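You operate a simulated robot arm through the tools that you are given. There is no shell and no other tool. Be economical: measure what you need, move in short steps, check, and stop when the job is done.

The job below is to be done with a simulated two-armed robot. You get a single attempt, and the scene is never put back.

TASK
Take the white box of bolts and put it on top of the seal carton. Take the white box of clips and leave it on top of the brown pin carton. Take the pink buffing pad and put it on the top of the cream trolley. Shut the low locker door. Fetch the wiping pad and set it on the top of the packing trolley. The order is free. Set down upright: white box of bolts, white box of clips.

It is judged by the outcome, as a careful person would: the job done as asked, and still so three seconds after it is handed in. It fails if anything else is knocked over, pushed out of place, dropped, spilled or broken. A push-on lid holds only when it is set on centred and level and pressed home; a screw cap is set on level and turned clockwise until tight.

THE ROBOT
Two 7-joint arms with two-finger parallel grippers on one trunk, on a base that drives. Base frame: it is fixed to the floor where the robot stands at the start and does not move with it; the origin is under the middle of the robot, x ahead of it, y to its left, z up; the surface under the hand at the start is at about z = 88. Readings come in cm, degrees, newtons and seconds.
The left shoulder is at the start at [2, 17, 125.3], the right one opposite. With the tool pointing down near the work surface each hand reaches from about 10 to 66 cm from the robot's upright axis, wherever it stands, measured 20 degrees to its own side. Places, roughly: low locker door [-370, 370, 40]; pin carton [-175, 125, 75]; pink buffing pad (8x6x5 cm) [-210, 220, 80]; seal carton [75, 25, 100]; top of the cream trolley [-190, -170, 80]; top of the packing trolley [80, -360, 80]; white box of bolts [50, 0, 100]; white box of clips [-175, 75, 75]; wiping pad (8x6x5 cm) [-220, -400, 90]. Payload 3.8 kg a hand.
The TCP of each hand is the grasp point between the finger pads, 3 cm short of the fingertips. In the tool frame z runs along the fingers and y along their closing line. Largest opening 11 cm; finger width 2, thickness 1; the body of the gripper, 4.8 by 11.2 cm, starts 5.5 cm behind the TCP.
Orientation is that of the tool frame in the base frame, as a unit quaternion [w, x, y, z]. With the fingers straight down and closing along the base's y, the tool's x points along the base's -x, its y along +y and its z along -z.

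THE INTERFACE
- The arms move only by the tool step_arm. It takes "left_plan", "right_plan" or both (then of equal length, played together; a hand with none holds still); each is a list of rows, each an object (a shift or turn left out is 0, a gripper value left out holds the last) with "slide": the shift along the tool's x, y, z in m, a list of three; "delta_rot": the turn, a rotation vector about the tool's x, y, z in degrees, a list of three; "gripper": the gripper command, from -1 (shut) to 1 (fully open), values between in proportion. In form: [{"slide": [dx, dy, dz], "delta_rot": [wx, wy, wz], "gripper": gripper}, ...]. A call has 1 to 20 rows; each row shifts and turns the commanded pose from where the row before left it, along the tool's axes as they then stand. A row lasts 0.2 s, in which the tool goes at most 5 cm and 8.6 degrees; a call with a longer step from one row to the next is refused whole, and so is a gripper value outside its range. A pose out of reach is approached as far as the arm can. The call stops where the force on the tool passes 40 N (or 10 N more than at its start, if that is more) or the arm is blocked; 0.2 s more then pass. Each finger travels about 7.2 cm/s and halts on what it meets, pressing with about 33 N; the grip force reading is that of the motor and also rises with nothing between the fingers. The clock runs only during rows and for 0.2 s after the last one: add rows that do not move to give the fingers time. It gives the time, the measured TCP pose, the force on the tool (base axes), the opening and the grip force at its end, in the units of the frame above (readings bear some noise), with the torque about the TCP (base axes, N m) and any sound that the robot's microphone picked up, and new pictures: "views" is both (left out), scene, wrist or none (wrist: the cameras of the hands that moved).
- Cameras (640 x 400 px; columns grow to the right, rows downward): "scene" is now at [10.52, 4.75, 141.5]; the picture's right is [0.44, -0.90, 0.00], its down [-0.39, -0.19, -0.90] and it looks along [0.81, 0.40, -0.43] (base axes); focal length 270 px, centre (320, 200). "left" rides on the left gripper at [7.2, -1.7, -10.4] in its tool frame; the picture's right is [0.23, 0.97, 0.00], its down [-0.76, 0.18, -0.62] and it looks along [-0.61, 0.14, 0.78] (tool axes); focal length 222 px, centre (320, 200). "right" rides on the right gripper at [7.2, 1.7, -10.3] in its tool frame; the picture's right is [-0.23, 0.97, 0.00], its down [-0.76, -0.18, -0.62] and it looks along [-0.61, -0.14, 0.78] (tool axes); focal length 222 px, centre (320, 200). There is no depth. A picture from a camera that has moved, and an enlarged one, comes with that camera's place and axes in the base frame and with its lens. The place of the scene camera against the robot may be out by one fixed shift of up to 1.2 cm in any direction.
- lift_body(by): slides the trunk up (or, below 0, down) by that many cm; the arms and the scene camera ride with it, the base frame stays. It gives what a move gives, with no picture.
- steer(legs): drives the robot by 1 to 6 legs, each [ahead, turn to the left] in cm and degrees, along the robot's own axes; the way and the turn of a leg run together, so that a leg with both is an arc; at most 150 cm and 180 degrees a leg. The arms and the cameras ride along, it lands a little off, and it stops where it bumps. It gives what a move gives, and a new picture of the scene camera.
- pan_tilt(pan, tilt): turns the head with the scene camera to pan (to the left, within 80 degrees either way) and tilt (down, from -29 to 69), counted from straight ahead of the robot. It gives what a move gives, and a new picture of the scene camera.
- close_up(camera, box): a new picture of the part [left, top, right, bottom] of that camera's present view, enlarged. No time passes.
- finish_job(): hands the job in; it is judged then, once.

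Work in short steps. Places have to be worked out from the pictures, the camera data and where the tool is seen: move nearer, look again, correct. Check each grasp and each placing, and mend what went wrong. You have 165 turns and 260 pictures in all, those below and enlarged ones among them. Open the grippers and draw the arms clear of the work before you hand the job in, unless the task says otherwise; then end with one line.

The tools are called by a JSON object that holds its "api" and its "payload". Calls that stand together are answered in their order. step_arm: Moves the arms, as the interface text tells. Its arguments: {"type":"object","properties":{"left_plan":{"type":"array"},"right_plan":{"type":"array"},"views":{"type":"string","enum":["both","scene","wrist","none"]}},"required":[]} The other tools are called the same way: lift_body (by) slides the trunk up or down; steer (legs) drives the base; pan_tilt (pan, tilt) turns the head that bears the scene camera; close_up (camera, box) takes an enlarged picture of a part of a camera's view; finish_job () hands the job in.

At the start:

```text
clock: 0.0
left_eef_pos: [44.78, 35.53, 125.47]
left_ee_rot: [0.001, 0.0, 1.0, 0.0]
left_contact_force: [-0.2, -0.4, -0.8]
left_moment: [0.01, -0.03, 0.01]
left_finger_gap: 11.02
left_finger_force: 0.0
right_eef_pos: [48.53, -2.25, 117.45]
right_ee_rot: [0.0, -0.001, 1.0, 0.0]
right_contact_force: [0.2, 0.5, -0.2]
right_moment: [0.01, 0.02, 0.01]
right_finger_gap: 11.0
right_finger_force: 0.0
trunk travel left (down, up): [-35.0, 22.0]
robot x, y, heading: [0.06, 0.28, -0.1]
head pan, tilt: [26.3, 25.7]
```

scene: 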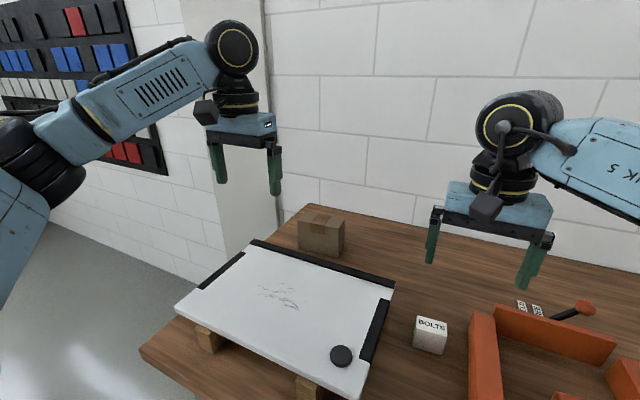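
right: 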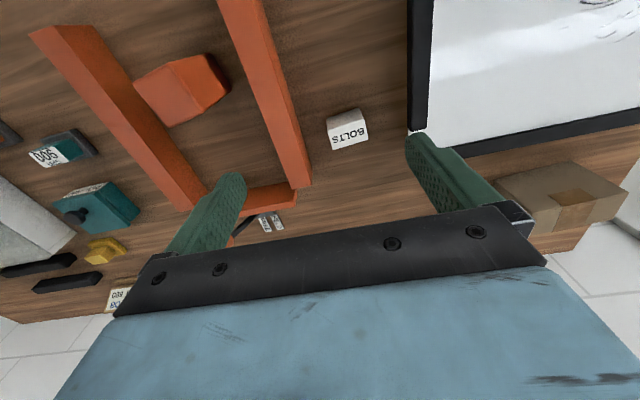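
left: 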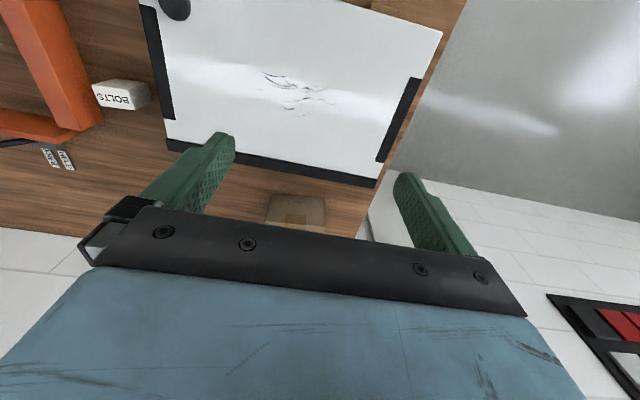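

The bolts box looks to be near [56, 1] and a carton near [80, 38]. I'll zoom in on both.

{"api": "close_up", "payload": {"camera": "scene", "box": [270, 190, 470, 370]}}

{"api": "pan_tilt", "payload": {"pan": -5, "tilt": 40}}

```text
2.22 times, centred on (370, 280) of scene
camera zoom: at [10.52, 4.75, 141.5], right [0.44, -0.9, 0.0], down [-0.39, -0.19, -0.9], along [0.81, 0.4, -0.43], focal length 600 px, centre (209, 22)
```

zoom: 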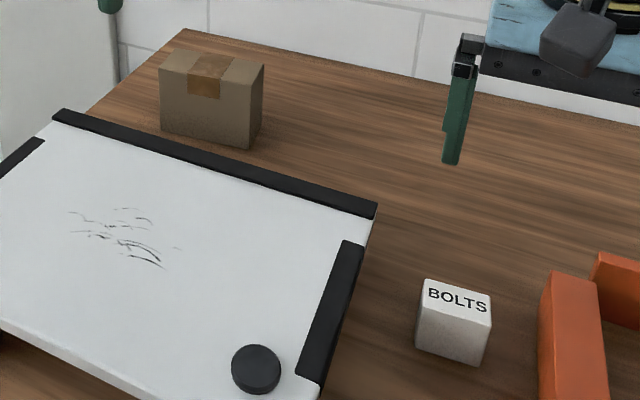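

```text
clock: 1.0
left_eef_pos: [44.82, 35.48, 125.49]
left_ee_rot: [0.0, -0.001, 1.0, -0.001]
left_contact_force: [0.0, 1.0, -0.2]
left_moment: [0.01, 0.0, -0.04]
left_finger_gap: 11.0
left_finger_force: 0.1
right_eef_pos: [48.6, -2.2, 117.34]
right_ee_rot: [0.0, 0.0, 1.0, 0.0]
right_contact_force: [0.1, 0.3, 0.4]
right_moment: [-0.01, -0.03, -0.01]
right_finger_gap: 10.99
right_finger_force: 0.0
trunk travel left (down, up): [-35.0, 22.0]
robot x, y, heading: [0.04, 0.05, 0.3]
head pan, tilt: [-5.0, 40.0]
camera scene: at [10.75, -0.05, 139.29], right [-0.09, -1.0, 0.0], down [-0.64, 0.06, -0.77], along [0.76, -0.07, -0.64], focal length 270 px, centre (320, 200)
```

scene: 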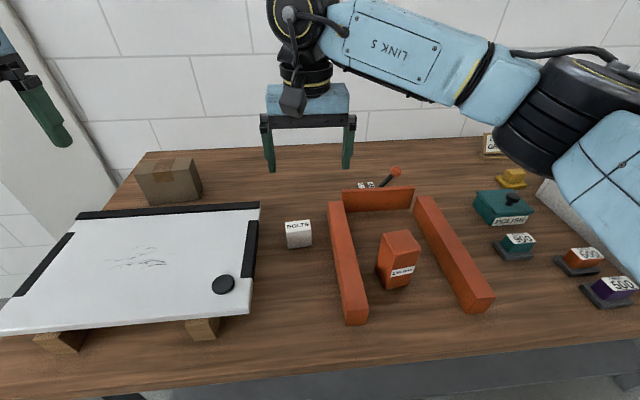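

The bolts box is at about [56.4, 0.9], its faces lined up with the axes. I'll bring the right hand over it with a narrower opening and check with the wrist camera.

{"api": "step_arm", "payload": {"right_plan": [{"slide": [-0.026, 0.01, 0.03], "gripper": 0.7}, {"slide": [-0.026, 0.01, 0.03]}, {"slide": [-0.026, 0.011, 0.04]}, {"slide": [0, 0, 0.04]}, {"slide": [0, 0, 0.0]}], "views": "both"}}

```text
clock: 2.2
left_eef_pos: [44.77, 35.6, 125.52]
left_ee_rot: [0.001, 0.0, 1.0, -0.001]
left_contact_force: [-0.6, 0.1, 0.1]
left_moment: [-0.03, -0.01, -0.03]
left_finger_gap: 10.99
left_finger_force: 0.1
right_eef_pos: [56.26, 1.15, 103.53]
right_ee_rot: [0.0, 0.0, 1.0, 0.0]
right_contact_force: [-0.3, 0.3, 0.6]
right_moment: [0.02, 0.03, 0.01]
right_finger_gap: 9.38
right_finger_force: 0.0
trunk travel left (down, up): [-35.0, 22.0]
robot x, y, heading: [-0.25, -0.04, 0.2]
head pan, tilt: [-5.0, 40.0]
camera scene: at [10.74, -0.01, 139.29], right [-0.09, -1.0, 0.0], down [-0.64, 0.06, -0.77], along [0.76, -0.07, -0.64], focal length 270 px, centre (320, 200)
camera right: at [49.12, 2.87, 113.93], right [0.23, 0.97, 0.0], down [0.76, -0.18, 0.62], along [0.61, -0.14, -0.78], focal length 222 px, centre (320, 200)
```

scene: 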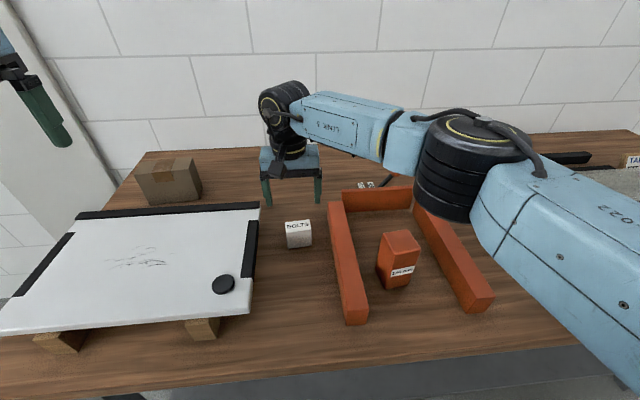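
right: 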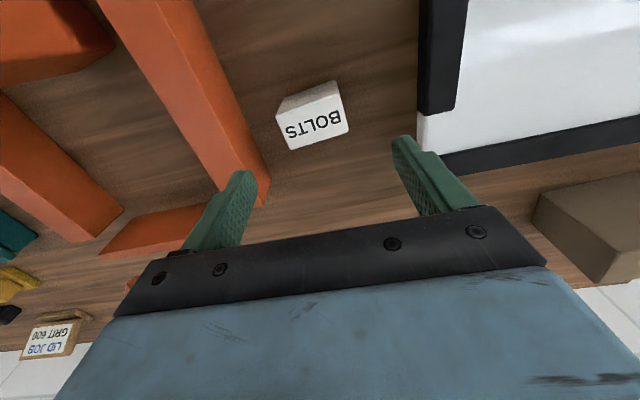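

The box top spans about 6 cm in y and 4 cm in x, with its centre near [56.2, 0.7]. I'll go down to z≈92 and close.

{"api": "step_arm", "payload": {"right_plan": [{"slide": [0, -0.004, 0.04]}, {"slide": [0, 0, 0.04]}, {"slide": [0, 0, 0.035]}, {"gripper": -1}, {"gripper": -1}, {"gripper": -1}], "views": "wrist"}}

```text
clock: 3.6
left_eef_pos: [44.66, 35.51, 125.5]
left_ee_rot: [0.0, -0.001, 1.0, 0.001]
left_contact_force: [-0.5, -0.5, -0.2]
left_moment: [0.02, 0.01, -0.05]
left_finger_gap: 11.01
left_finger_force: 0.2
right_eef_pos: [56.44, 0.41, 91.98]
right_ee_rot: [0.0, 0.0, 1.0, 0.0]
right_contact_force: [-0.6, -0.4, 0.0]
right_moment: [0.01, 0.0, 0.0]
right_finger_gap: 6.07
right_finger_force: 32.9
trunk travel left (down, up): [-35.0, 22.0]
robot x, y, heading: [-0.05, -0.0, -0.2]
head pan, tilt: [-5.0, 40.0]
camera right: at [49.29, 2.08, 102.32], right [0.23, 0.97, 0.0], down [0.76, -0.18, 0.62], along [0.61, -0.14, -0.78], focal length 222 px, centre (320, 200)
```

right: 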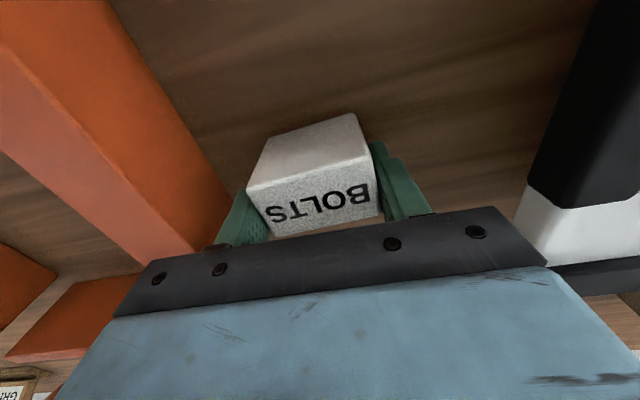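

Gripped at 6.07 cm. I'll lift straight up and draw the hand back, ready to drive round to the left side of the bench where the carton is in reach.

{"api": "step_arm", "payload": {"right_plan": [{"slide": [0, 0, -0.03]}, {"slide": [0, 0, -0.045]}, {"slide": [0, 0, -0.045]}, {"slide": [0, 0, -0.045]}, {"slide": [0, 0, -0.045]}, {"slide": [0, 0, -0.04]}, {"slide": [0.045, -0.01, 0]}, {"slide": [0.045, -0.01, 0]}, {"slide": [0.045, -0.01, 0]}, {"slide": [0, 0, 0]}], "views": "wrist"}}

{"api": "pan_tilt", "payload": {"pan": 75, "tilt": 25}}

{"api": "pan_tilt", "payload": {"pan": 30, "tilt": 55}}

```text
clock: 5.8
left_eef_pos: [44.74, 35.55, 125.39]
left_ee_rot: [-0.001, -0.001, 1.0, -0.001]
left_contact_force: [0.4, 0.1, -0.5]
left_moment: [0.02, -0.03, 0.0]
left_finger_gap: 10.99
left_finger_force: 0.1
right_eef_pos: [43.08, -2.98, 117.08]
right_ee_rot: [0.0, 0.001, 1.0, 0.001]
right_contact_force: [0.4, -0.2, -0.5]
right_moment: [0.02, -0.01, 0.03]
right_finger_gap: 6.08
right_finger_force: 32.8
trunk travel left (down, up): [-35.0, 22.0]
robot x, y, heading: [-0.08, -0.04, 0.1]
head pan, tilt: [-5.0, 40.0]
camera right: at [35.95, -1.22, 127.52], right [0.23, 0.97, 0.0], down [0.76, -0.18, 0.62], along [0.61, -0.14, -0.78], focal length 222 px, centre (320, 200)
```

right: 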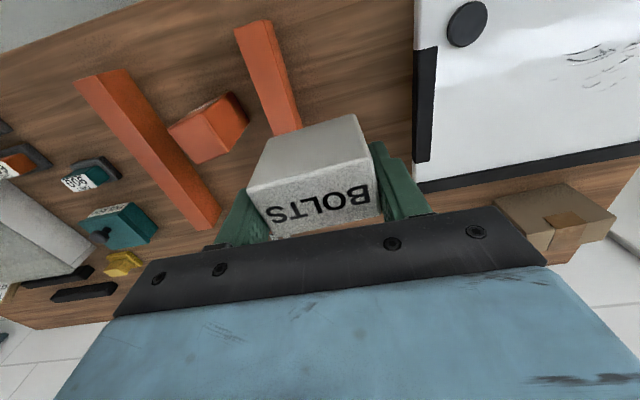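

```text
clock: 7.3
left_eef_pos: [44.74, 35.52, 125.52]
left_ee_rot: [0.001, -0.001, 1.0, 0.0]
left_contact_force: [-0.3, -1.7, 0.7]
left_moment: [0.02, -0.01, 0.0]
left_finger_gap: 10.99
left_finger_force: 0.1
right_eef_pos: [43.17, -2.87, 117.19]
right_ee_rot: [0.0, -0.001, 1.0, 0.0]
right_contact_force: [0.3, 1.2, -0.5]
right_moment: [-0.01, -0.02, -0.03]
right_finger_gap: 6.06
right_finger_force: 33.4
trunk travel left (down, up): [-35.0, 22.0]
robot x, y, heading: [0.27, -0.19, 0.0]
head pan, tilt: [75.0, 25.0]
camera scene: at [4.68, 9.58, 141.61], right [0.97, -0.26, 0.0], down [-0.11, -0.41, -0.91], along [0.24, 0.88, -0.42], focal length 270 px, centre (320, 200)
```

scene: 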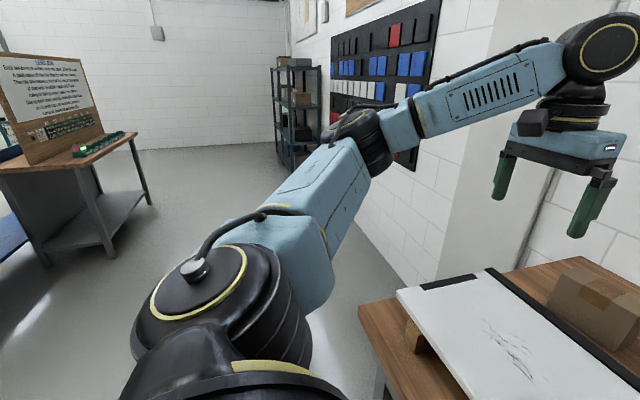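

```text
clock: 8.4
left_eef_pos: [44.73, 35.46, 125.46]
left_ee_rot: [0.001, 0.0, 1.0, 0.0]
left_contact_force: [0.6, -0.2, 0.8]
left_moment: [-0.04, 0.0, -0.04]
left_finger_gap: 11.02
left_finger_force: 0.0
right_eef_pos: [43.06, -2.87, 117.14]
right_ee_rot: [0.0, 0.0, 1.0, 0.001]
right_contact_force: [-0.4, 0.7, -1.1]
right_moment: [0.0, -0.02, 0.0]
right_finger_gap: 6.08
right_finger_force: 33.0
trunk travel left (down, up): [-35.0, 22.0]
robot x, y, heading: [0.13, 0.06, -0.0]
head pan, tilt: [30.0, 55.0]
camera scene: at [8.53, 4.29, 137.22], right [0.5, -0.87, 0.0], down [-0.71, -0.41, -0.57], along [0.5, 0.29, -0.82], focal length 270 px, centre (320, 200)
```

scene: 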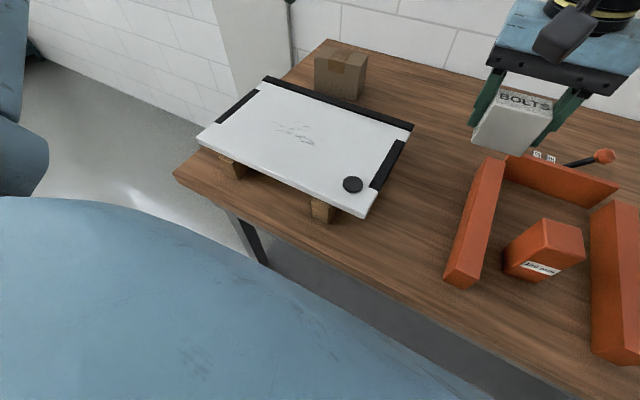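

The box is held well. The space to the left of the bench is clear, with a wall at x≈110. I'll tuck the left hand in, back away, go round to about [50, 95] and face the carton.

{"api": "step_arm", "payload": {"left_plan": [{"slide": [0.045, -0.01, 0]}, {"slide": [0.045, -0.01, 0]}, {"slide": [0.045, -0.01, 0]}, {"slide": [0.02, 0, 0]}], "right_plan": [{"slide": [0.03, -0.01, 0]}, {"slide": [0.03, -0.01, 0]}, {"slide": [0.0, 0, 0]}, {"slide": [0, 0, 0]}], "views": "none"}}

{"api": "steer", "payload": {"legs": [[-35, 0], [0, 90], [95, 0], [0, -90]]}}

```text
clock: 9.4
left_eef_pos: [29.12, 32.54, 125.49]
left_ee_rot: [-0.002, -0.001, 1.0, 0.0]
left_contact_force: [-0.5, 0.3, 0.2]
left_moment: [-0.01, -0.01, 0.0]
left_finger_gap: 11.01
left_finger_force: 0.0
right_eef_pos: [36.95, -4.75, 116.9]
right_ee_rot: [0.0, 0.0, 1.0, 0.0]
right_contact_force: [-0.6, -0.1, 0.7]
right_moment: [0.0, 0.03, 0.03]
right_finger_gap: 6.06
right_finger_force: 33.0
trunk travel left (down, up): [-35.0, 22.0]
robot x, y, heading: [0.14, -0.12, -0.0]
head pan, tilt: [30.0, 55.0]
```

```text
clock: 23.9
left_eef_pos: [-1.7, 125.31, 125.46]
left_ee_rot: [0.0, 0.031, 1.0, 0.0]
left_contact_force: [0.4, 0.7, -0.4]
left_moment: [0.0, 0.0, 0.0]
left_finger_gap: 10.99
left_finger_force: 0.0
right_eef_pos: [3.7, 87.8, 116.93]
right_ee_rot: [0.0, 0.03, 1.0, 0.0]
right_contact_force: [-0.3, 0.5, -0.9]
right_moment: [-0.01, 0.0, -0.02]
right_finger_gap: 5.98
right_finger_force: 33.4
trunk travel left (down, up): [-35.0, 22.0]
robot x, y, heading: [-32.94, 94.92, -3.7]
head pan, tilt: [30.0, 55.0]
camera scene: at [-24.2, 98.44, 137.21], right [0.45, -0.9, 0.0], down [-0.73, -0.37, -0.57], along [0.51, 0.26, -0.82], focal length 270 px, centre (320, 200)
```

scene: 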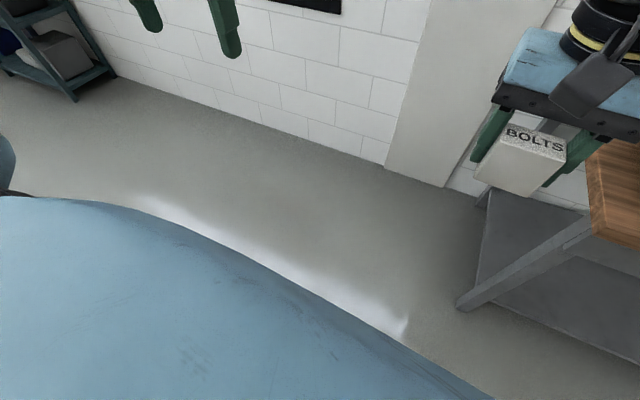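

Clear floor ahead, with the pillar face at x≈106. I'll straighten up and go ahead about 82, then turn right 45.

{"api": "steer", "payload": {"legs": [[0, 3.5], [82, 0], [0, -45]]}}

{"api": "pan_tilt", "payload": {"pan": -20, "tilt": 45}}

```text
clock: 30.8
left_eef_pos: [91.86, 97.34, 125.46]
left_ee_rot: [0.0, 0.382, 0.924, 0.001]
left_contact_force: [0.5, 0.2, 0.2]
left_moment: [0.05, 0.0, 0.02]
left_finger_gap: 11.02
left_finger_force: 0.0
right_eef_pos: [71.21, 65.53, 116.95]
right_ee_rot: [0.0, 0.383, 0.924, 0.0]
right_contact_force: [-0.3, 0.0, -0.7]
right_moment: [0.0, 0.01, 0.03]
right_finger_gap: 5.96
right_finger_force: 33.2
trunk travel left (down, up): [-35.0, 22.0]
robot x, y, heading: [48.49, 94.69, -45.2]
head pan, tilt: [30.0, 55.0]
camera scene: at [56.88, 92.29, 137.21], right [-0.26, -0.97, 0.0], down [-0.79, 0.21, -0.57], along [0.55, -0.15, -0.82], focal length 270 px, centre (320, 200)
```

scene: 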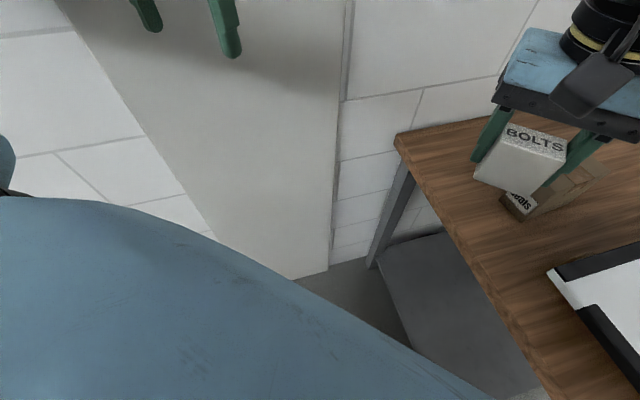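

```text
clock: 32.0
left_eef_pos: [91.85, 97.34, 125.53]
left_ee_rot: [0.0, 0.381, 0.925, 0.0]
left_contact_force: [-0.2, 0.7, 0.0]
left_moment: [-0.04, -0.03, 0.0]
left_finger_gap: 10.98
left_finger_force: 0.0
right_eef_pos: [71.01, 65.61, 116.97]
right_ee_rot: [-0.001, 0.382, 0.924, 0.001]
right_contact_force: [0.5, -0.2, -0.8]
right_moment: [-0.01, 0.02, -0.02]
right_finger_gap: 5.93
right_finger_force: 32.6
trunk travel left (down, up): [-35.0, 22.0]
robot x, y, heading: [48.37, 94.98, -44.8]
head pan, tilt: [-20.0, 45.0]
camera scene: at [53.37, 86.82, 138.55], right [-0.91, -0.42, 0.0], down [-0.3, 0.64, -0.71], along [0.3, -0.64, -0.71], focal length 270 px, centre (320, 200)
```

scene: 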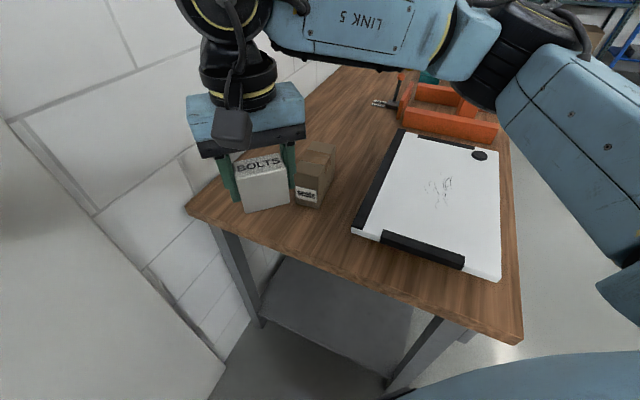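

The carton is labelled "Seals" and lies near [77, 38]. I'll turn the right hand 45° so it lines up with the base axes, move toward the carton up high, and look with the wrist camera.

{"api": "step_arm", "payload": {"right_plan": [{"delta_rot": [0, 0, -7.5]}, {"delta_rot": [0, 0, -7.5]}, {"delta_rot": [0, 0, -7.5]}, {"delta_rot": [0, 0, -7.5]}, {"delta_rot": [0, 0, -7.5]}, {"delta_rot": [0, 0, -7.5]}, {"slide": [-0.01, -0.04, 0]}, {"slide": [-0.01, -0.04, 0]}, {"slide": [-0.01, -0.04, 0]}, {"slide": [0, 0, 0]}], "views": "both"}}

```text
clock: 34.2
left_eef_pos: [91.78, 97.34, 125.52]
left_ee_rot: [0.0, 0.382, 0.924, -0.001]
left_contact_force: [0.8, -0.5, 0.1]
left_moment: [-0.05, 0.02, 0.02]
left_finger_gap: 11.0
left_finger_force: 0.1
right_eef_pos: [74.18, 53.81, 117.0]
right_ee_rot: [0.0, 0.0, 1.0, 0.0]
right_contact_force: [-0.3, -0.5, -1.5]
right_moment: [0.0, -0.03, -0.01]
right_finger_gap: 5.98
right_finger_force: 33.1
trunk travel left (down, up): [-35.0, 22.0]
robot x, y, heading: [48.04, 95.16, -45.1]
head pan, tilt: [-20.0, 45.0]
camera scene: at [53.35, 86.86, 138.56], right [-0.91, -0.42, 0.0], down [-0.3, 0.64, -0.71], along [0.3, -0.64, -0.71], focal length 270 px, centre (320, 200)
camera right: at [67.02, 55.46, 127.39], right [0.23, 0.97, 0.0], down [0.76, -0.18, 0.62], along [0.61, -0.14, -0.78], focal length 222 px, centre (320, 200)
```

scene: 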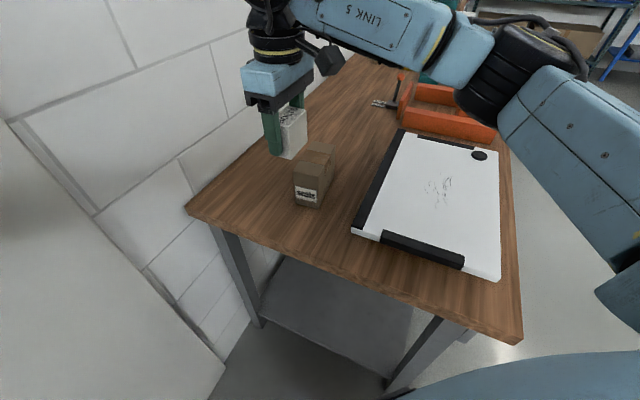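
right: 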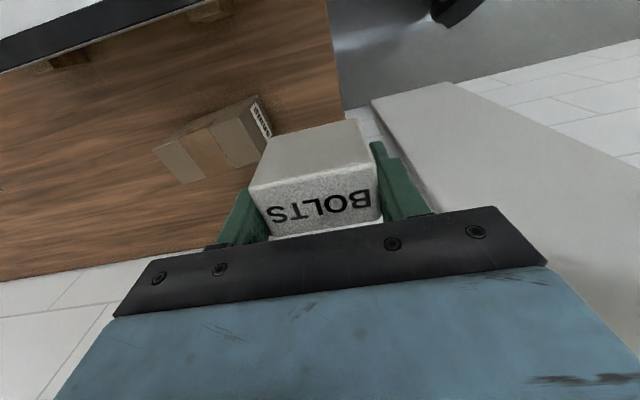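

I'll zoom in on the carton to get its corners.

{"api": "close_up", "payload": {"camera": "right", "box": [140, 80, 300, 200]}}

{"api": "close_up", "payload": {"camera": "scene", "box": [240, 90, 400, 220]}}

```text
3.33 times, centred on (220, 140) of right
camera zoom: at [67.02, 55.46, 127.39], right [0.23, 0.97, 0.0], down [0.76, -0.18, 0.62], along [0.61, -0.14, -0.78], focal length 740 px, centre (653, 400)
```

zoom: 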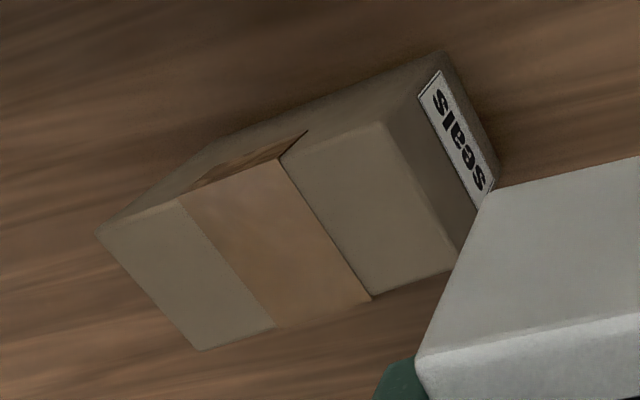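

```text
3.08 times, centred on (320, 155) of scene
camera zoom: at [53.35, 86.86, 138.56], right [-0.91, -0.42, 0.0], down [-0.3, 0.64, -0.71], along [0.3, -0.64, -0.71], focal length 830 px, centre (320, 338)
```

zoom: 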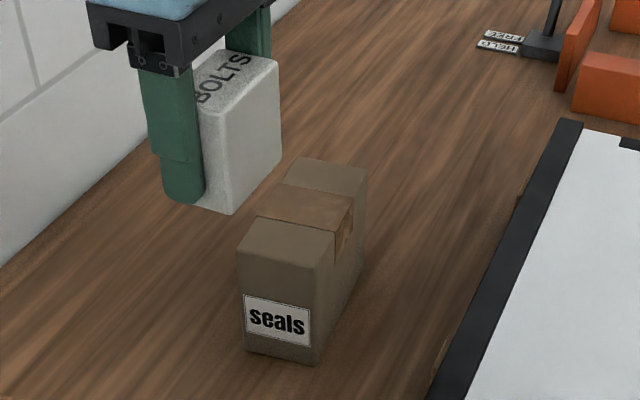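

The carton top is at z≈98.4 with its centre at about [77.9, 36.5], 6.6 × 13.7 cm and turned about 5°. I'll move the bolts box above it.

{"api": "step_arm", "payload": {"right_plan": [{"slide": [-0.01, -0.04, 0]}, {"slide": [-0.01, -0.04, 0]}, {"slide": [-0.01, -0.04, 0]}, {"slide": [-0.007, -0.04, 0.0]}, {"slide": [0, -0.013, 0.04], "delta_rot": [0, 0, -5]}, {"slide": [0, 0, 0]}], "views": "both"}}

```text
clock: 35.6
left_eef_pos: [91.84, 97.4, 125.53]
left_ee_rot: [0.0, 0.381, 0.925, 0.0]
left_contact_force: [-0.3, 0.2, -0.8]
left_moment: [-0.01, -0.01, 0.0]
left_finger_gap: 11.02
left_finger_force: 0.0
right_eef_pos: [75.41, 48.34, 116.95]
right_ee_rot: [0.0, 0.001, 1.0, 0.0]
right_contact_force: [-0.6, 0.1, -0.8]
right_moment: [0.04, 0.02, -0.02]
right_finger_gap: 5.95
right_finger_force: 33.2
right hand out of reach, approached as far as the arm can: row 2, 3, 4, 5
trunk travel left (down, up): [-35.0, 22.0]
robot x, y, heading: [48.52, 94.93, -44.8]
head pan, tilt: [-20.0, 45.0]
camera scene: at [53.36, 86.81, 138.56], right [-0.91, -0.42, 0.0], down [-0.3, 0.64, -0.71], along [0.3, -0.64, -0.71], focal length 270 px, centre (320, 200)
camera right: at [68.3, 50.07, 127.33], right [0.23, 0.97, 0.0], down [0.76, -0.18, 0.62], along [0.61, -0.14, -0.78], focal length 222 px, centre (320, 200)
```

scene: 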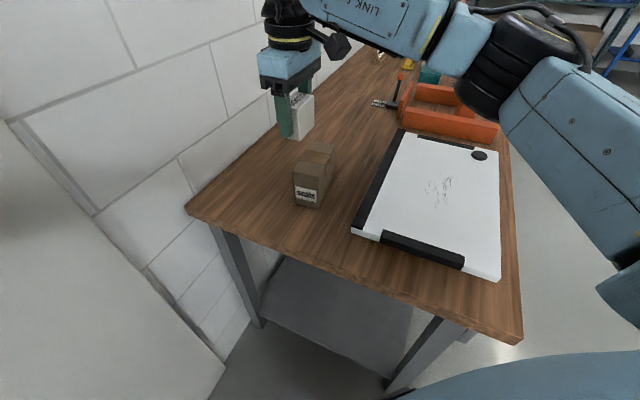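
right: 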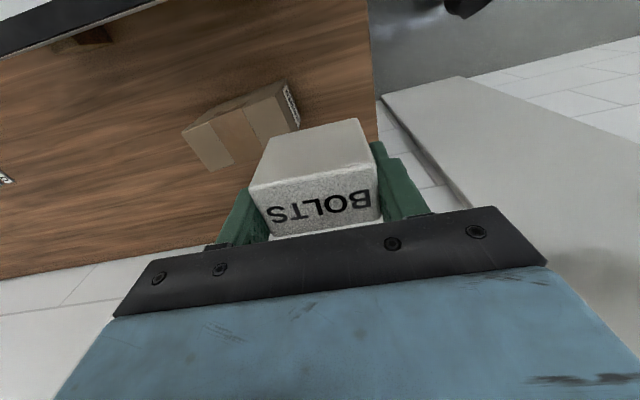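

The right hand runs out of reach about 12 cm short at this height. I'll bring the left hand inward, raise the trunk 15 cm so the right hand works lower relative to its shoulder, and drive 7 cm closer.

{"api": "step_arm", "payload": {"left_plan": [{"slide": [0, -0.04, 0]}, {"slide": [0, -0.04, 0]}, {"slide": [0, 0, 0]}], "views": "none"}}

{"api": "lift_body", "payload": {"by": 15}}

{"api": "steer", "payload": {"legs": [[7, 0]]}}

```text
clock: 36.4
left_eef_pos: [86.15, 91.89, 125.65]
left_ee_rot: [0.0, 0.382, 0.924, -0.001]
left_contact_force: [0.1, -1.2, 0.0]
left_moment: [-0.05, 0.0, 0.0]
left_finger_gap: 11.02
left_finger_force: 0.0
right_eef_pos: [75.65, 48.49, 116.96]
right_ee_rot: [-0.001, 0.0, 1.0, 0.0]
right_contact_force: [0.0, -0.7, -1.2]
right_moment: [0.02, 0.0, 0.01]
right_finger_gap: 5.96
right_finger_force: 32.7
trunk travel left (down, up): [-35.0, 22.0]
robot x, y, heading: [48.16, 95.17, -45.2]
head pan, tilt: [-20.0, 45.0]
```

```text
clock: 38.1
left_eef_pos: [86.22, 91.72, 140.54]
left_ee_rot: [0.0, 0.383, 0.924, 0.001]
left_contact_force: [0.0, 1.1, -0.1]
left_moment: [0.01, 0.01, 0.02]
left_finger_gap: 11.02
left_finger_force: 0.1
right_eef_pos: [75.48, 48.41, 131.99]
right_ee_rot: [0.001, 0.0, 1.0, -0.001]
right_contact_force: [0.2, -1.3, -0.7]
right_moment: [0.0, -0.02, 0.0]
right_finger_gap: 5.93
right_finger_force: 32.9
trunk travel left (down, up): [-50.0, 7.0]
robot x, y, heading: [48.55, 95.01, -44.9]
head pan, tilt: [-20.0, 45.0]
```

```text
clock: 39.3
left_eef_pos: [89.83, 87.27, 140.93]
left_ee_rot: [0.002, 0.375, 0.927, 0.0]
left_contact_force: [-0.8, 0.4, -0.4]
left_moment: [0.02, 0.02, 0.03]
left_finger_gap: 11.02
left_finger_force: 0.0
right_eef_pos: [79.02, 43.67, 132.24]
right_ee_rot: [0.004, 0.0, 1.0, -0.001]
right_contact_force: [0.4, 0.2, -1.4]
right_moment: [0.0, 0.01, -0.01]
right_finger_gap: 5.99
right_finger_force: 33.3
trunk travel left (down, up): [-50.0, 7.0]
robot x, y, heading: [52.74, 89.77, -44.5]
head pan, tilt: [-20.0, 45.0]
stopped in leg 1: the robot was blocked; the commanded pose is now the measured one
camera scene: at [56.62, 82.01, 153.64], right [-0.9, -0.43, -0.01], down [-0.3, 0.64, -0.71], along [0.31, -0.64, -0.7], focal length 270 px, centre (320, 200)
```

scene: 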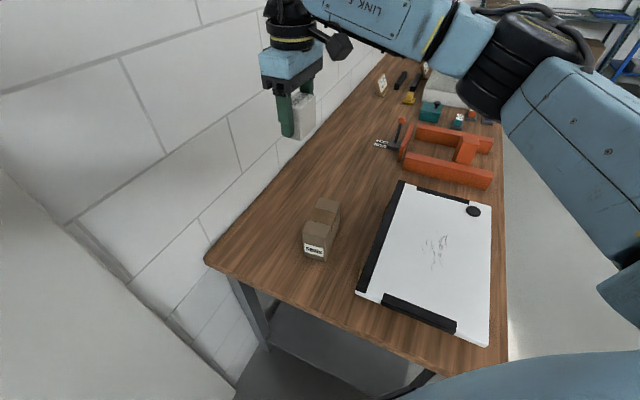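

It was blocked, probably by the base meeting the bench leg. I'll ease back 1.5 cm and look again.

{"api": "steer", "payload": {"legs": [[-1.5, 0]]}}

{"api": "close_up", "payload": {"camera": "right", "box": [140, 80, 380, 240]}}

```text
clock: 40.0
left_eef_pos: [89.64, 87.96, 140.47]
left_ee_rot: [-0.002, 0.377, 0.926, 0.001]
left_contact_force: [-0.6, -0.5, 0.8]
left_moment: [0.02, -0.04, 0.01]
left_finger_gap: 10.98
left_finger_force: 0.0
right_eef_pos: [78.75, 44.31, 132.01]
right_ee_rot: [0.002, -0.001, 1.0, 0.0]
right_contact_force: [-0.1, 1.0, -2.4]
right_moment: [0.0, -0.01, 0.0]
right_finger_gap: 5.95
right_finger_force: 32.7
trunk travel left (down, up): [-50.0, 7.0]
robot x, y, heading: [51.77, 91.02, -44.6]
head pan, tilt: [-20.0, 45.0]
camera scene: at [56.59, 82.74, 153.54], right [-0.9, -0.43, 0.0], down [-0.3, 0.64, -0.71], along [0.31, -0.64, -0.71], focal length 270 px, centre (320, 200)
```

scene: 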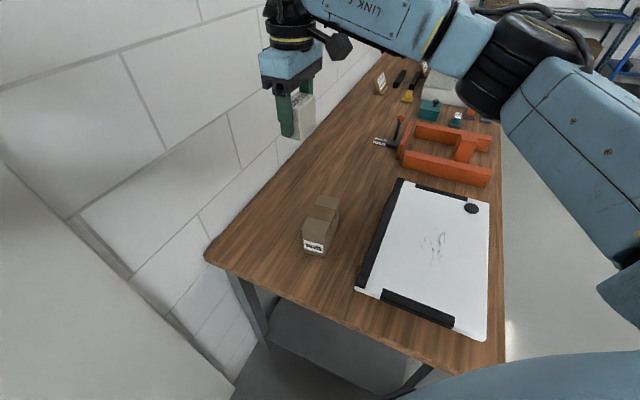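

```text
2.50 times, centred on (260, 160) of right
camera zoom: at [71.59, 46.05, 142.34], right [0.23, 0.97, 0.0], down [0.76, -0.18, 0.63], along [0.61, -0.14, -0.78], focal length 555 px, centre (470, 300)
```

zoom: 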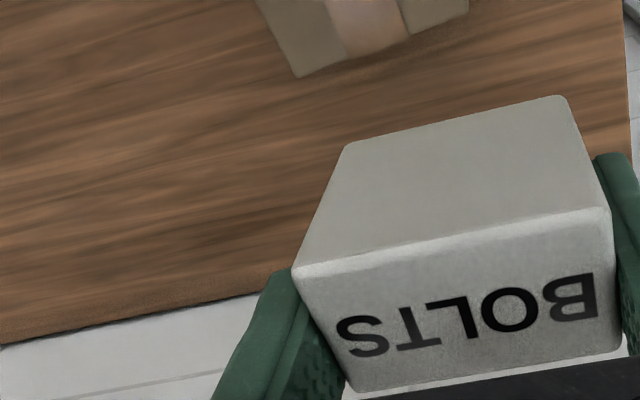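

The carton hasn't moved. I'll go down to z≈109, slide over the carton centre at [77.7, 36.6] and turn 5° to match it.

{"api": "step_arm", "payload": {"right_plan": [{"slide": [0, 0, 0.045]}, {"slide": [0, 0, 0.045]}, {"slide": [0, 0, 0.045]}, {"slide": [0.005, 0, 0.045]}, {"slide": [0.005, 0, 0.04]}, {"slide": [0, -0.04, 0]}, {"slide": [0, -0.037, 0]}, {"delta_rot": [0, 0, -5]}, {"slide": [0, 0, 0]}], "views": "both"}}

```text
clock: 42.0
left_eef_pos: [89.61, 87.96, 140.44]
left_ee_rot: [-0.003, 0.378, 0.926, 0.003]
left_contact_force: [-0.1, -0.9, 0.3]
left_moment: [0.02, 0.0, 0.03]
left_finger_gap: 10.99
left_finger_force: 0.0
right_eef_pos: [77.87, 43.93, 109.81]
right_ee_rot: [0.002, 0.0, 1.0, 0.0]
right_contact_force: [-0.3, -0.4, -0.2]
right_moment: [-0.02, 0.01, -0.01]
right_finger_gap: 5.97
right_finger_force: 33.0
right hand out of reach, approached as far as the arm can: row 6, 7, 8
trunk travel left (down, up): [-50.0, 7.0]
robot x, y, heading: [52.29, 91.31, -44.8]
head pan, tilt: [-20.0, 45.0]
camera scene: at [56.59, 82.75, 153.56], right [-0.9, -0.43, 0.0], down [-0.3, 0.64, -0.71], along [0.31, -0.64, -0.71], focal length 270 px, centre (320, 200)
camera right: at [70.57, 45.73, 120.12], right [0.23, 0.97, 0.0], down [0.76, -0.18, 0.63], along [0.61, -0.14, -0.78], focal length 222 px, centre (320, 200)
```

scene: 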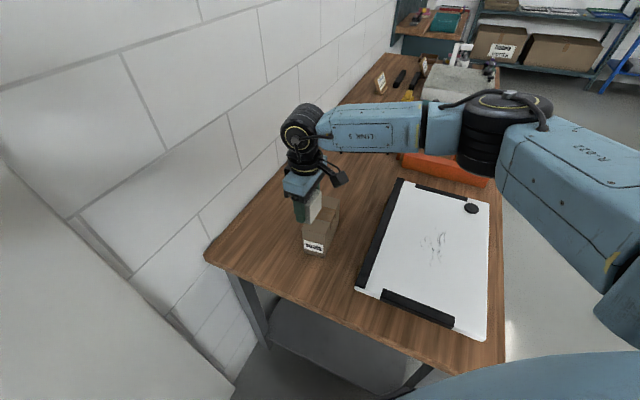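
right: 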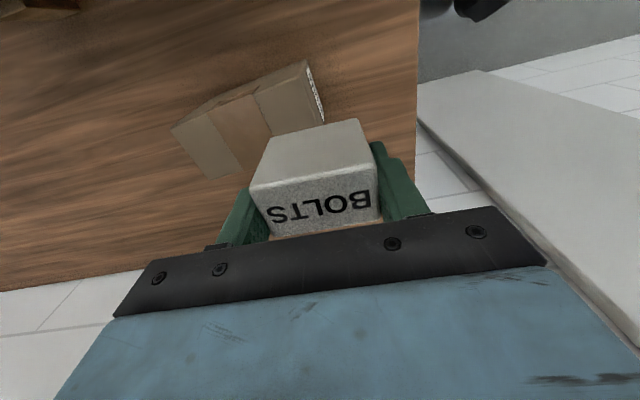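

It stops again at the same shoulder distance (~50 cm), though it reached 57 cm earlier. A wrist limit from the 45° yaw seems likely. I'll turn the hand back in line with the robot and try again.

{"api": "step_arm", "payload": {"right_plan": [{"delta_rot": [0, 0, 7.5]}, {"delta_rot": [0, 0, 7.5]}, {"delta_rot": [0, 0, 7.5]}, {"delta_rot": [0, 0, 7.5]}, {"delta_rot": [0, 0, 7.5]}, {"delta_rot": [0, 0, 7.5]}, {"slide": [-0.02, -0.02, 0]}, {"slide": [-0.02, -0.02, 0]}, {"slide": [-0.01, -0.01, 0]}, {"slide": [0, 0, 0]}], "views": "both"}}

```text
clock: 44.2
left_eef_pos: [89.61, 87.9, 140.57]
left_ee_rot: [-0.002, 0.378, 0.926, 0.001]
left_contact_force: [-0.6, -0.4, -0.1]
left_moment: [-0.02, 0.05, -0.03]
left_finger_gap: 11.01
left_finger_force: 0.0
right_eef_pos: [77.66, 37.16, 110.08]
right_ee_rot: [0.001, 0.383, 0.924, 0.001]
right_contact_force: [0.4, 0.8, -1.2]
right_moment: [0.03, 0.01, 0.02]
right_finger_gap: 5.94
right_finger_force: 32.8
trunk travel left (down, up): [-50.0, 7.0]
robot x, y, heading: [51.93, 90.99, -44.7]
head pan, tilt: [-20.0, 45.0]
camera scene: at [56.59, 82.76, 153.57], right [-0.9, -0.43, 0.0], down [-0.3, 0.64, -0.71], along [0.31, -0.64, -0.71], focal length 270 px, centre (320, 200)
camera right: at [73.82, 43.43, 120.5], right [0.85, 0.53, 0.0], down [0.41, -0.67, 0.62], along [0.33, -0.53, -0.78], focal length 222 px, centre (320, 200)
```

scene: 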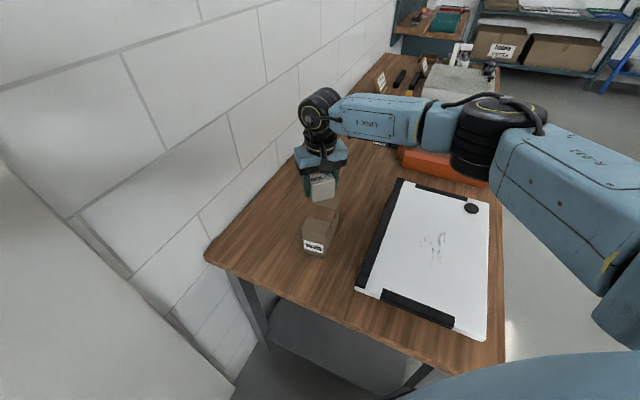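
right: 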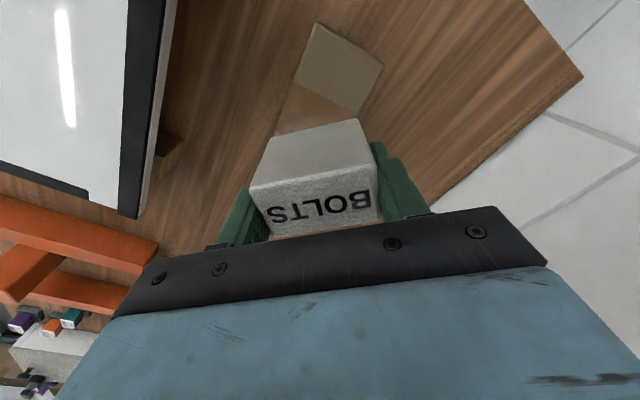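

Now it reaches. I'll turn another 40° the same way so the box's long side lies across the carton, squared up to it.

{"api": "step_arm", "payload": {"right_plan": [{"delta_rot": [0, 0, 8]}, {"delta_rot": [0, 0, 8]}, {"delta_rot": [0, 0, 8]}, {"delta_rot": [0, 0, 8]}, {"delta_rot": [0, 0, 8]}, {"slide": [0, 0, 0.03]}, {"slide": [0, 0, 0]}], "views": "both"}}

```text
clock: 45.8
left_eef_pos: [89.67, 87.92, 140.54]
left_ee_rot: [-0.002, 0.379, 0.925, 0.002]
left_contact_force: [0.1, -0.6, 0.8]
left_moment: [-0.02, -0.01, 0.01]
left_finger_gap: 11.03
left_finger_force: 0.1
right_eef_pos: [77.77, 37.08, 106.93]
right_ee_rot: [0.001, 0.676, 0.737, 0.002]
right_contact_force: [-0.2, -1.3, -0.6]
right_moment: [0.01, 0.0, -0.01]
right_finger_gap: 5.96
right_finger_force: 33.2
trunk travel left (down, up): [-50.0, 7.0]
robot x, y, heading: [51.91, 91.12, -44.9]
head pan, tilt: [-20.0, 45.0]
camera scene: at [56.59, 82.77, 153.57], right [-0.9, -0.43, 0.0], down [-0.3, 0.64, -0.71], along [0.31, -0.64, -0.71], focal length 270 px, centre (320, 200)
camera right: at [78.92, 44.47, 117.41], right [0.99, -0.14, 0.0], down [-0.11, -0.77, 0.62], along [-0.09, -0.62, -0.78], focal length 222 px, centre (320, 200)
```

scene: 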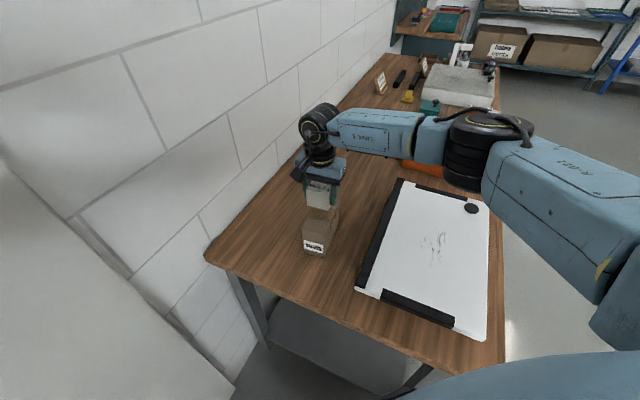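
right: 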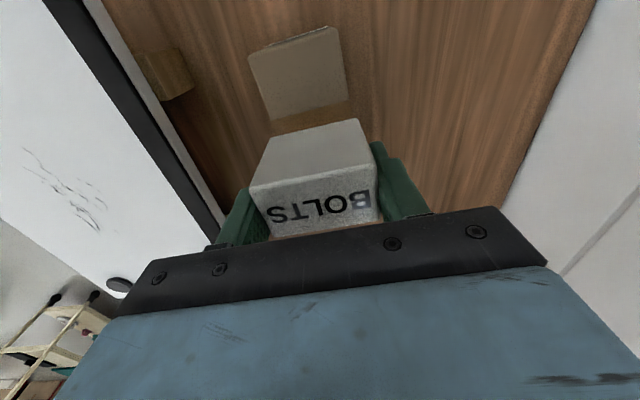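

The carton is centred at about x=77.3 here. I'll shift −0.4 cm and lower gently until it touches (expected TCP z≈102.4).

{"api": "step_arm", "payload": {"right_plan": [{"slide": [0, -0.004, 0.02]}, {"slide": [0, 0, 0.015]}, {"slide": [0, 0, 0.006]}, {"slide": [0, 0, 0.003]}, {"slide": [0, 0, 0]}], "views": "both"}}

```text
clock: 47.0
left_eef_pos: [89.77, 88.07, 140.57]
left_ee_rot: [-0.002, 0.378, 0.926, 0.001]
left_contact_force: [-0.1, 0.5, -0.2]
left_moment: [-0.02, 0.02, -0.02]
left_finger_gap: 11.0
left_finger_force: 0.1
right_eef_pos: [77.55, 37.07, 102.83]
right_ee_rot: [0.004, 0.676, 0.737, 0.001]
right_contact_force: [-5.4, -1.6, 31.6]
right_moment: [0.22, 0.79, 0.01]
right_finger_gap: 5.96
right_finger_force: 32.8
trunk travel left (down, up): [-50.0, 7.0]
robot x, y, heading: [51.8, 91.17, -44.5]
head pan, tilt: [-20.0, 45.0]
camera scene: at [56.58, 82.96, 153.61], right [-0.9, -0.43, 0.0], down [-0.3, 0.64, -0.71], along [0.31, -0.64, -0.71], focal length 270 px, centre (320, 200)
camera right: at [78.59, 44.46, 113.25], right [0.99, -0.14, 0.01], down [-0.12, -0.77, 0.63], along [-0.08, -0.62, -0.78], focal length 222 px, centre (320, 200)
```

scene: 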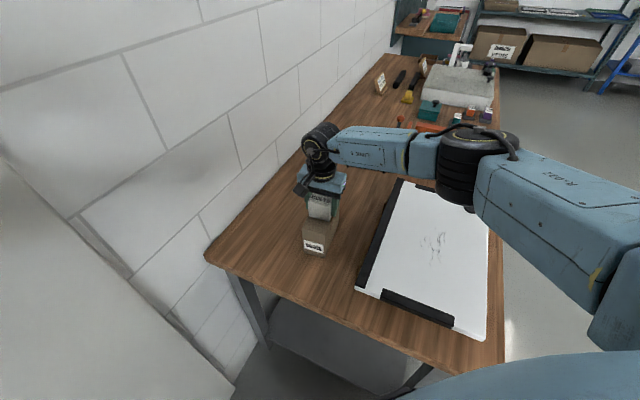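
right: 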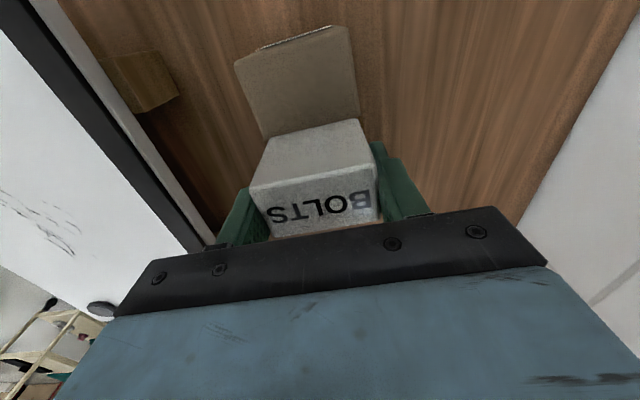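

It's in contact, about 31 N. I'll ease up 2 mm, open, then raise the hand straight up.

{"api": "step_arm", "payload": {"right_plan": [{"slide": [0, 0, -0.003]}, {"gripper": -0.05}, {"gripper": 0.2}, {"gripper": 0.6}, {"gripper": 0.6}, {"slide": [0, 0, -0.03]}, {"slide": [0, 0, -0.04]}, {"slide": [0, 0, -0.045]}, {"slide": [0, 0, -0.045]}, {"slide": [0, 0, 0]}], "views": "both"}}

```text
clock: 49.2
left_eef_pos: [89.71, 88.11, 140.39]
left_ee_rot: [-0.002, 0.378, 0.926, 0.001]
left_contact_force: [0.3, 0.1, 0.2]
left_moment: [-0.01, 0.01, -0.01]
left_finger_gap: 10.99
left_finger_force: 0.0
right_eef_pos: [77.23, 37.02, 118.75]
right_ee_rot: [0.001, 0.675, 0.737, 0.002]
right_contact_force: [-0.2, -0.2, 0.7]
right_moment: [0.01, -0.03, 0.0]
right_finger_gap: 8.79
right_finger_force: 0.1
trunk travel left (down, up): [-50.0, 7.0]
robot x, y, heading: [51.81, 91.32, -44.4]
head pan, tilt: [-20.0, 45.0]
camera scene: at [56.59, 82.94, 153.57], right [-0.9, -0.43, 0.0], down [-0.3, 0.64, -0.71], along [0.31, -0.64, -0.71], focal length 270 px, centre (320, 200)
camera right: at [78.29, 44.37, 129.19], right [0.99, -0.14, 0.0], down [-0.11, -0.77, 0.62], along [-0.09, -0.62, -0.78], focal length 222 px, centre (320, 200)
```

scene: 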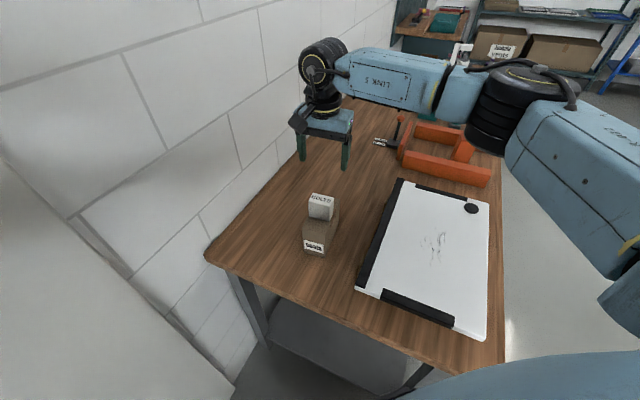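
right: 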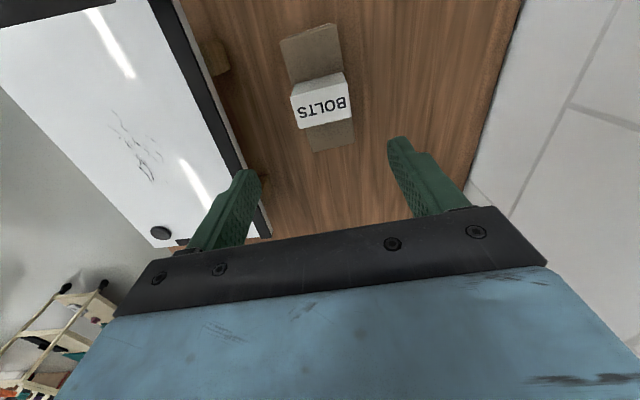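

The bolts box sits upright on the carton. I'll raise the hand, retract it to neutral, then back the robot away and look around.

{"api": "step_arm", "payload": {"right_plan": [{"slide": [0, 0, -0.04]}, {"slide": [0, 0, -0.04]}, {"delta_rot": [0, 0, -8]}, {"delta_rot": [0, 0, -8]}, {"delta_rot": [0, 0, -8]}, {"delta_rot": [0, 0, -8]}, {"delta_rot": [0, 0, -8]}, {"slide": [0.045, 0, 0]}, {"slide": [0.045, 0, 0]}, {"slide": [0.045, 0, 0]}, {"slide": [0.045, 0, 0], "gripper": 1}, {"slide": [0.03, 0, 0]}], "views": "none"}}

{"api": "steer", "payload": {"legs": [[-30, 0], [0, -135]]}}

{"api": "pan_tilt", "payload": {"pan": 0, "tilt": 15}}

```text
clock: 51.8
left_eef_pos: [89.74, 88.16, 140.52]
left_ee_rot: [-0.002, 0.378, 0.926, 0.001]
left_contact_force: [0.0, -0.5, -0.6]
left_moment: [-0.01, -0.02, -0.04]
left_finger_gap: 11.0
left_finger_force: 0.1
right_eef_pos: [62.32, 52.26, 126.84]
right_ee_rot: [0.002, 0.383, 0.924, 0.0]
right_contact_force: [0.7, -0.1, 0.5]
right_moment: [0.01, -0.02, 0.02]
right_finger_gap: 11.01
right_finger_force: 0.0
trunk travel left (down, up): [-50.0, 7.0]
robot x, y, heading: [51.71, 91.39, -44.7]
head pan, tilt: [-20.0, 45.0]
```

```text
clock: 59.5
left_eef_pos: [1.81, 87.09, 140.35]
left_ee_rot: [-0.002, 1.0, 0.003, 0.004]
left_contact_force: [0.0, -1.0, -0.2]
left_moment: [-0.01, -0.04, -0.01]
left_finger_gap: 11.01
left_finger_force: 0.1
right_eef_pos: [-4.02, 131.79, 126.71]
right_ee_rot: [0.001, 1.0, -0.002, 0.0]
right_contact_force: [-0.2, 0.0, 0.3]
right_moment: [0.01, 0.0, -0.01]
right_finger_gap: 11.0
right_finger_force: 0.0
trunk travel left (down, up): [-50.0, 7.0]
robot x, y, heading: [30.98, 112.02, -179.9]
head pan, tilt: [-20.0, 45.0]
camera scene: at [21.48, 115.23, 153.56], right [0.34, 0.94, 0.0], down [0.66, -0.24, -0.71], along [-0.66, 0.24, -0.71], focal length 270 px, centre (320, 200)
```

scene: 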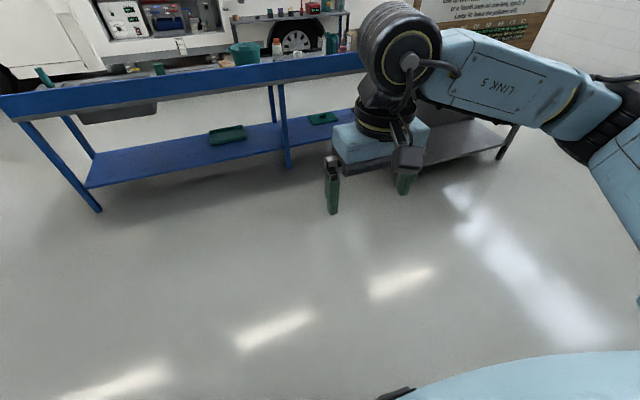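

```text
clock: 60.4
left_eef_pos: [1.88, 87.02, 140.48]
left_ee_rot: [-0.002, 1.0, 0.004, 0.004]
left_contact_force: [-0.4, -0.1, -0.6]
left_moment: [-0.01, 0.0, 0.02]
left_finger_gap: 11.02
left_finger_force: 0.1
right_eef_pos: [-3.87, 131.69, 126.64]
right_ee_rot: [0.0, 1.0, -0.002, 0.0]
right_contact_force: [-0.3, -0.7, -0.1]
right_moment: [0.01, -0.01, 0.03]
right_finger_gap: 11.01
right_finger_force: 0.1
trunk travel left (down, up): [-50.0, 7.0]
robot x, y, heading: [30.93, 111.83, -179.9]
head pan, tilt: [0.0, 15.0]
camera scene: at [19.78, 112.45, 158.23], right [0.0, 1.0, 0.0], down [0.26, 0.0, -0.97], along [-0.97, 0.0, -0.26], focal length 270 px, centre (320, 200)
```

scene: 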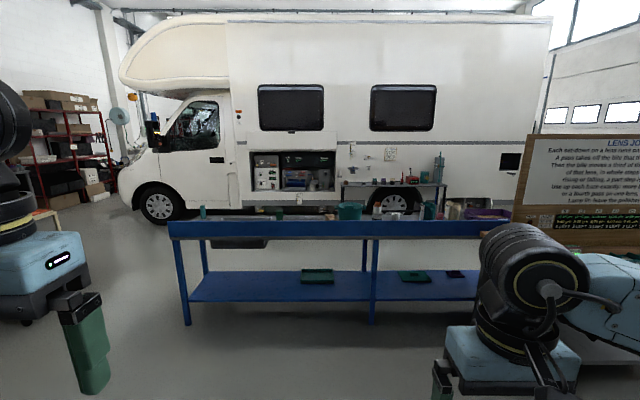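

Clips and pin carton are on the blue bench at x≈−175. I'll drive to within view and look down at it.

{"api": "steer", "payload": {"legs": [[110, 0]]}}

{"api": "pan_tilt", "payload": {"pan": 0, "tilt": 35}}

```text
clock: 66.0
left_eef_pos: [-107.67, 85.79, 140.32]
left_ee_rot: [-0.001, 1.0, 0.01, 0.005]
left_contact_force: [-0.1, -0.2, 0.5]
left_moment: [0.03, 0.01, 0.0]
left_finger_gap: 10.99
left_finger_force: 0.0
right_eef_pos: [-114.13, 130.49, 126.78]
right_ee_rot: [0.0, 1.0, 0.004, -0.001]
right_contact_force: [-0.8, 0.4, -0.8]
right_moment: [0.03, -0.01, 0.01]
right_finger_gap: 11.01
right_finger_force: 0.0
trunk travel left (down, up): [-50.0, 7.0]
robot x, y, heading: [-78.7, 110.99, -179.1]
head pan, tilt: [0.0, 15.0]
camera scene: at [-90.09, 111.46, 158.24], right [-0.01, 1.0, 0.0], down [0.26, 0.0, -0.97], along [-0.97, -0.01, -0.26], focal length 270 px, centre (320, 200)
```

scene: 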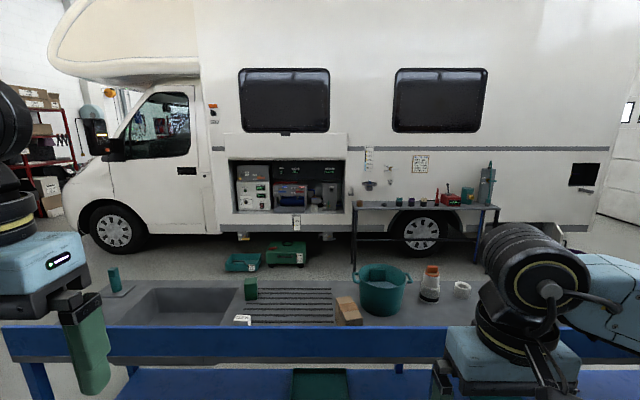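

```text
clock: 66.9
left_eef_pos: [-107.64, 85.82, 140.35]
left_ee_rot: [-0.002, 1.0, 0.01, 0.004]
left_contact_force: [0.3, 0.6, 1.0]
left_moment: [-0.01, -0.01, 0.01]
left_finger_gap: 11.03
left_finger_force: 0.0
right_eef_pos: [-114.0, 130.4, 126.74]
right_ee_rot: [0.0, 1.0, 0.003, 0.0]
right_contact_force: [-0.4, -0.4, 0.4]
right_moment: [-0.02, -0.01, 0.02]
right_finger_gap: 10.99
right_finger_force: 0.0
trunk travel left (down, up): [-50.0, 7.0]
robot x, y, heading: [-78.61, 110.64, -179.1]
head pan, tilt: [0.0, 35.0]
camera scene: at [-89.53, 111.46, 155.05], right [-0.01, 1.0, 0.0], down [0.57, 0.01, -0.82], along [-0.82, -0.01, -0.57], focal length 270 px, centre (320, 200)
```

scene: 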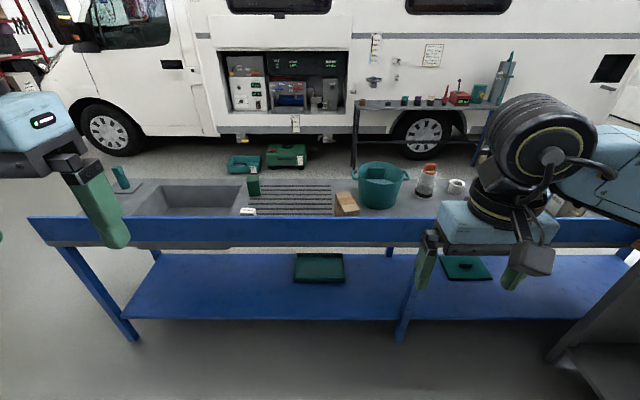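

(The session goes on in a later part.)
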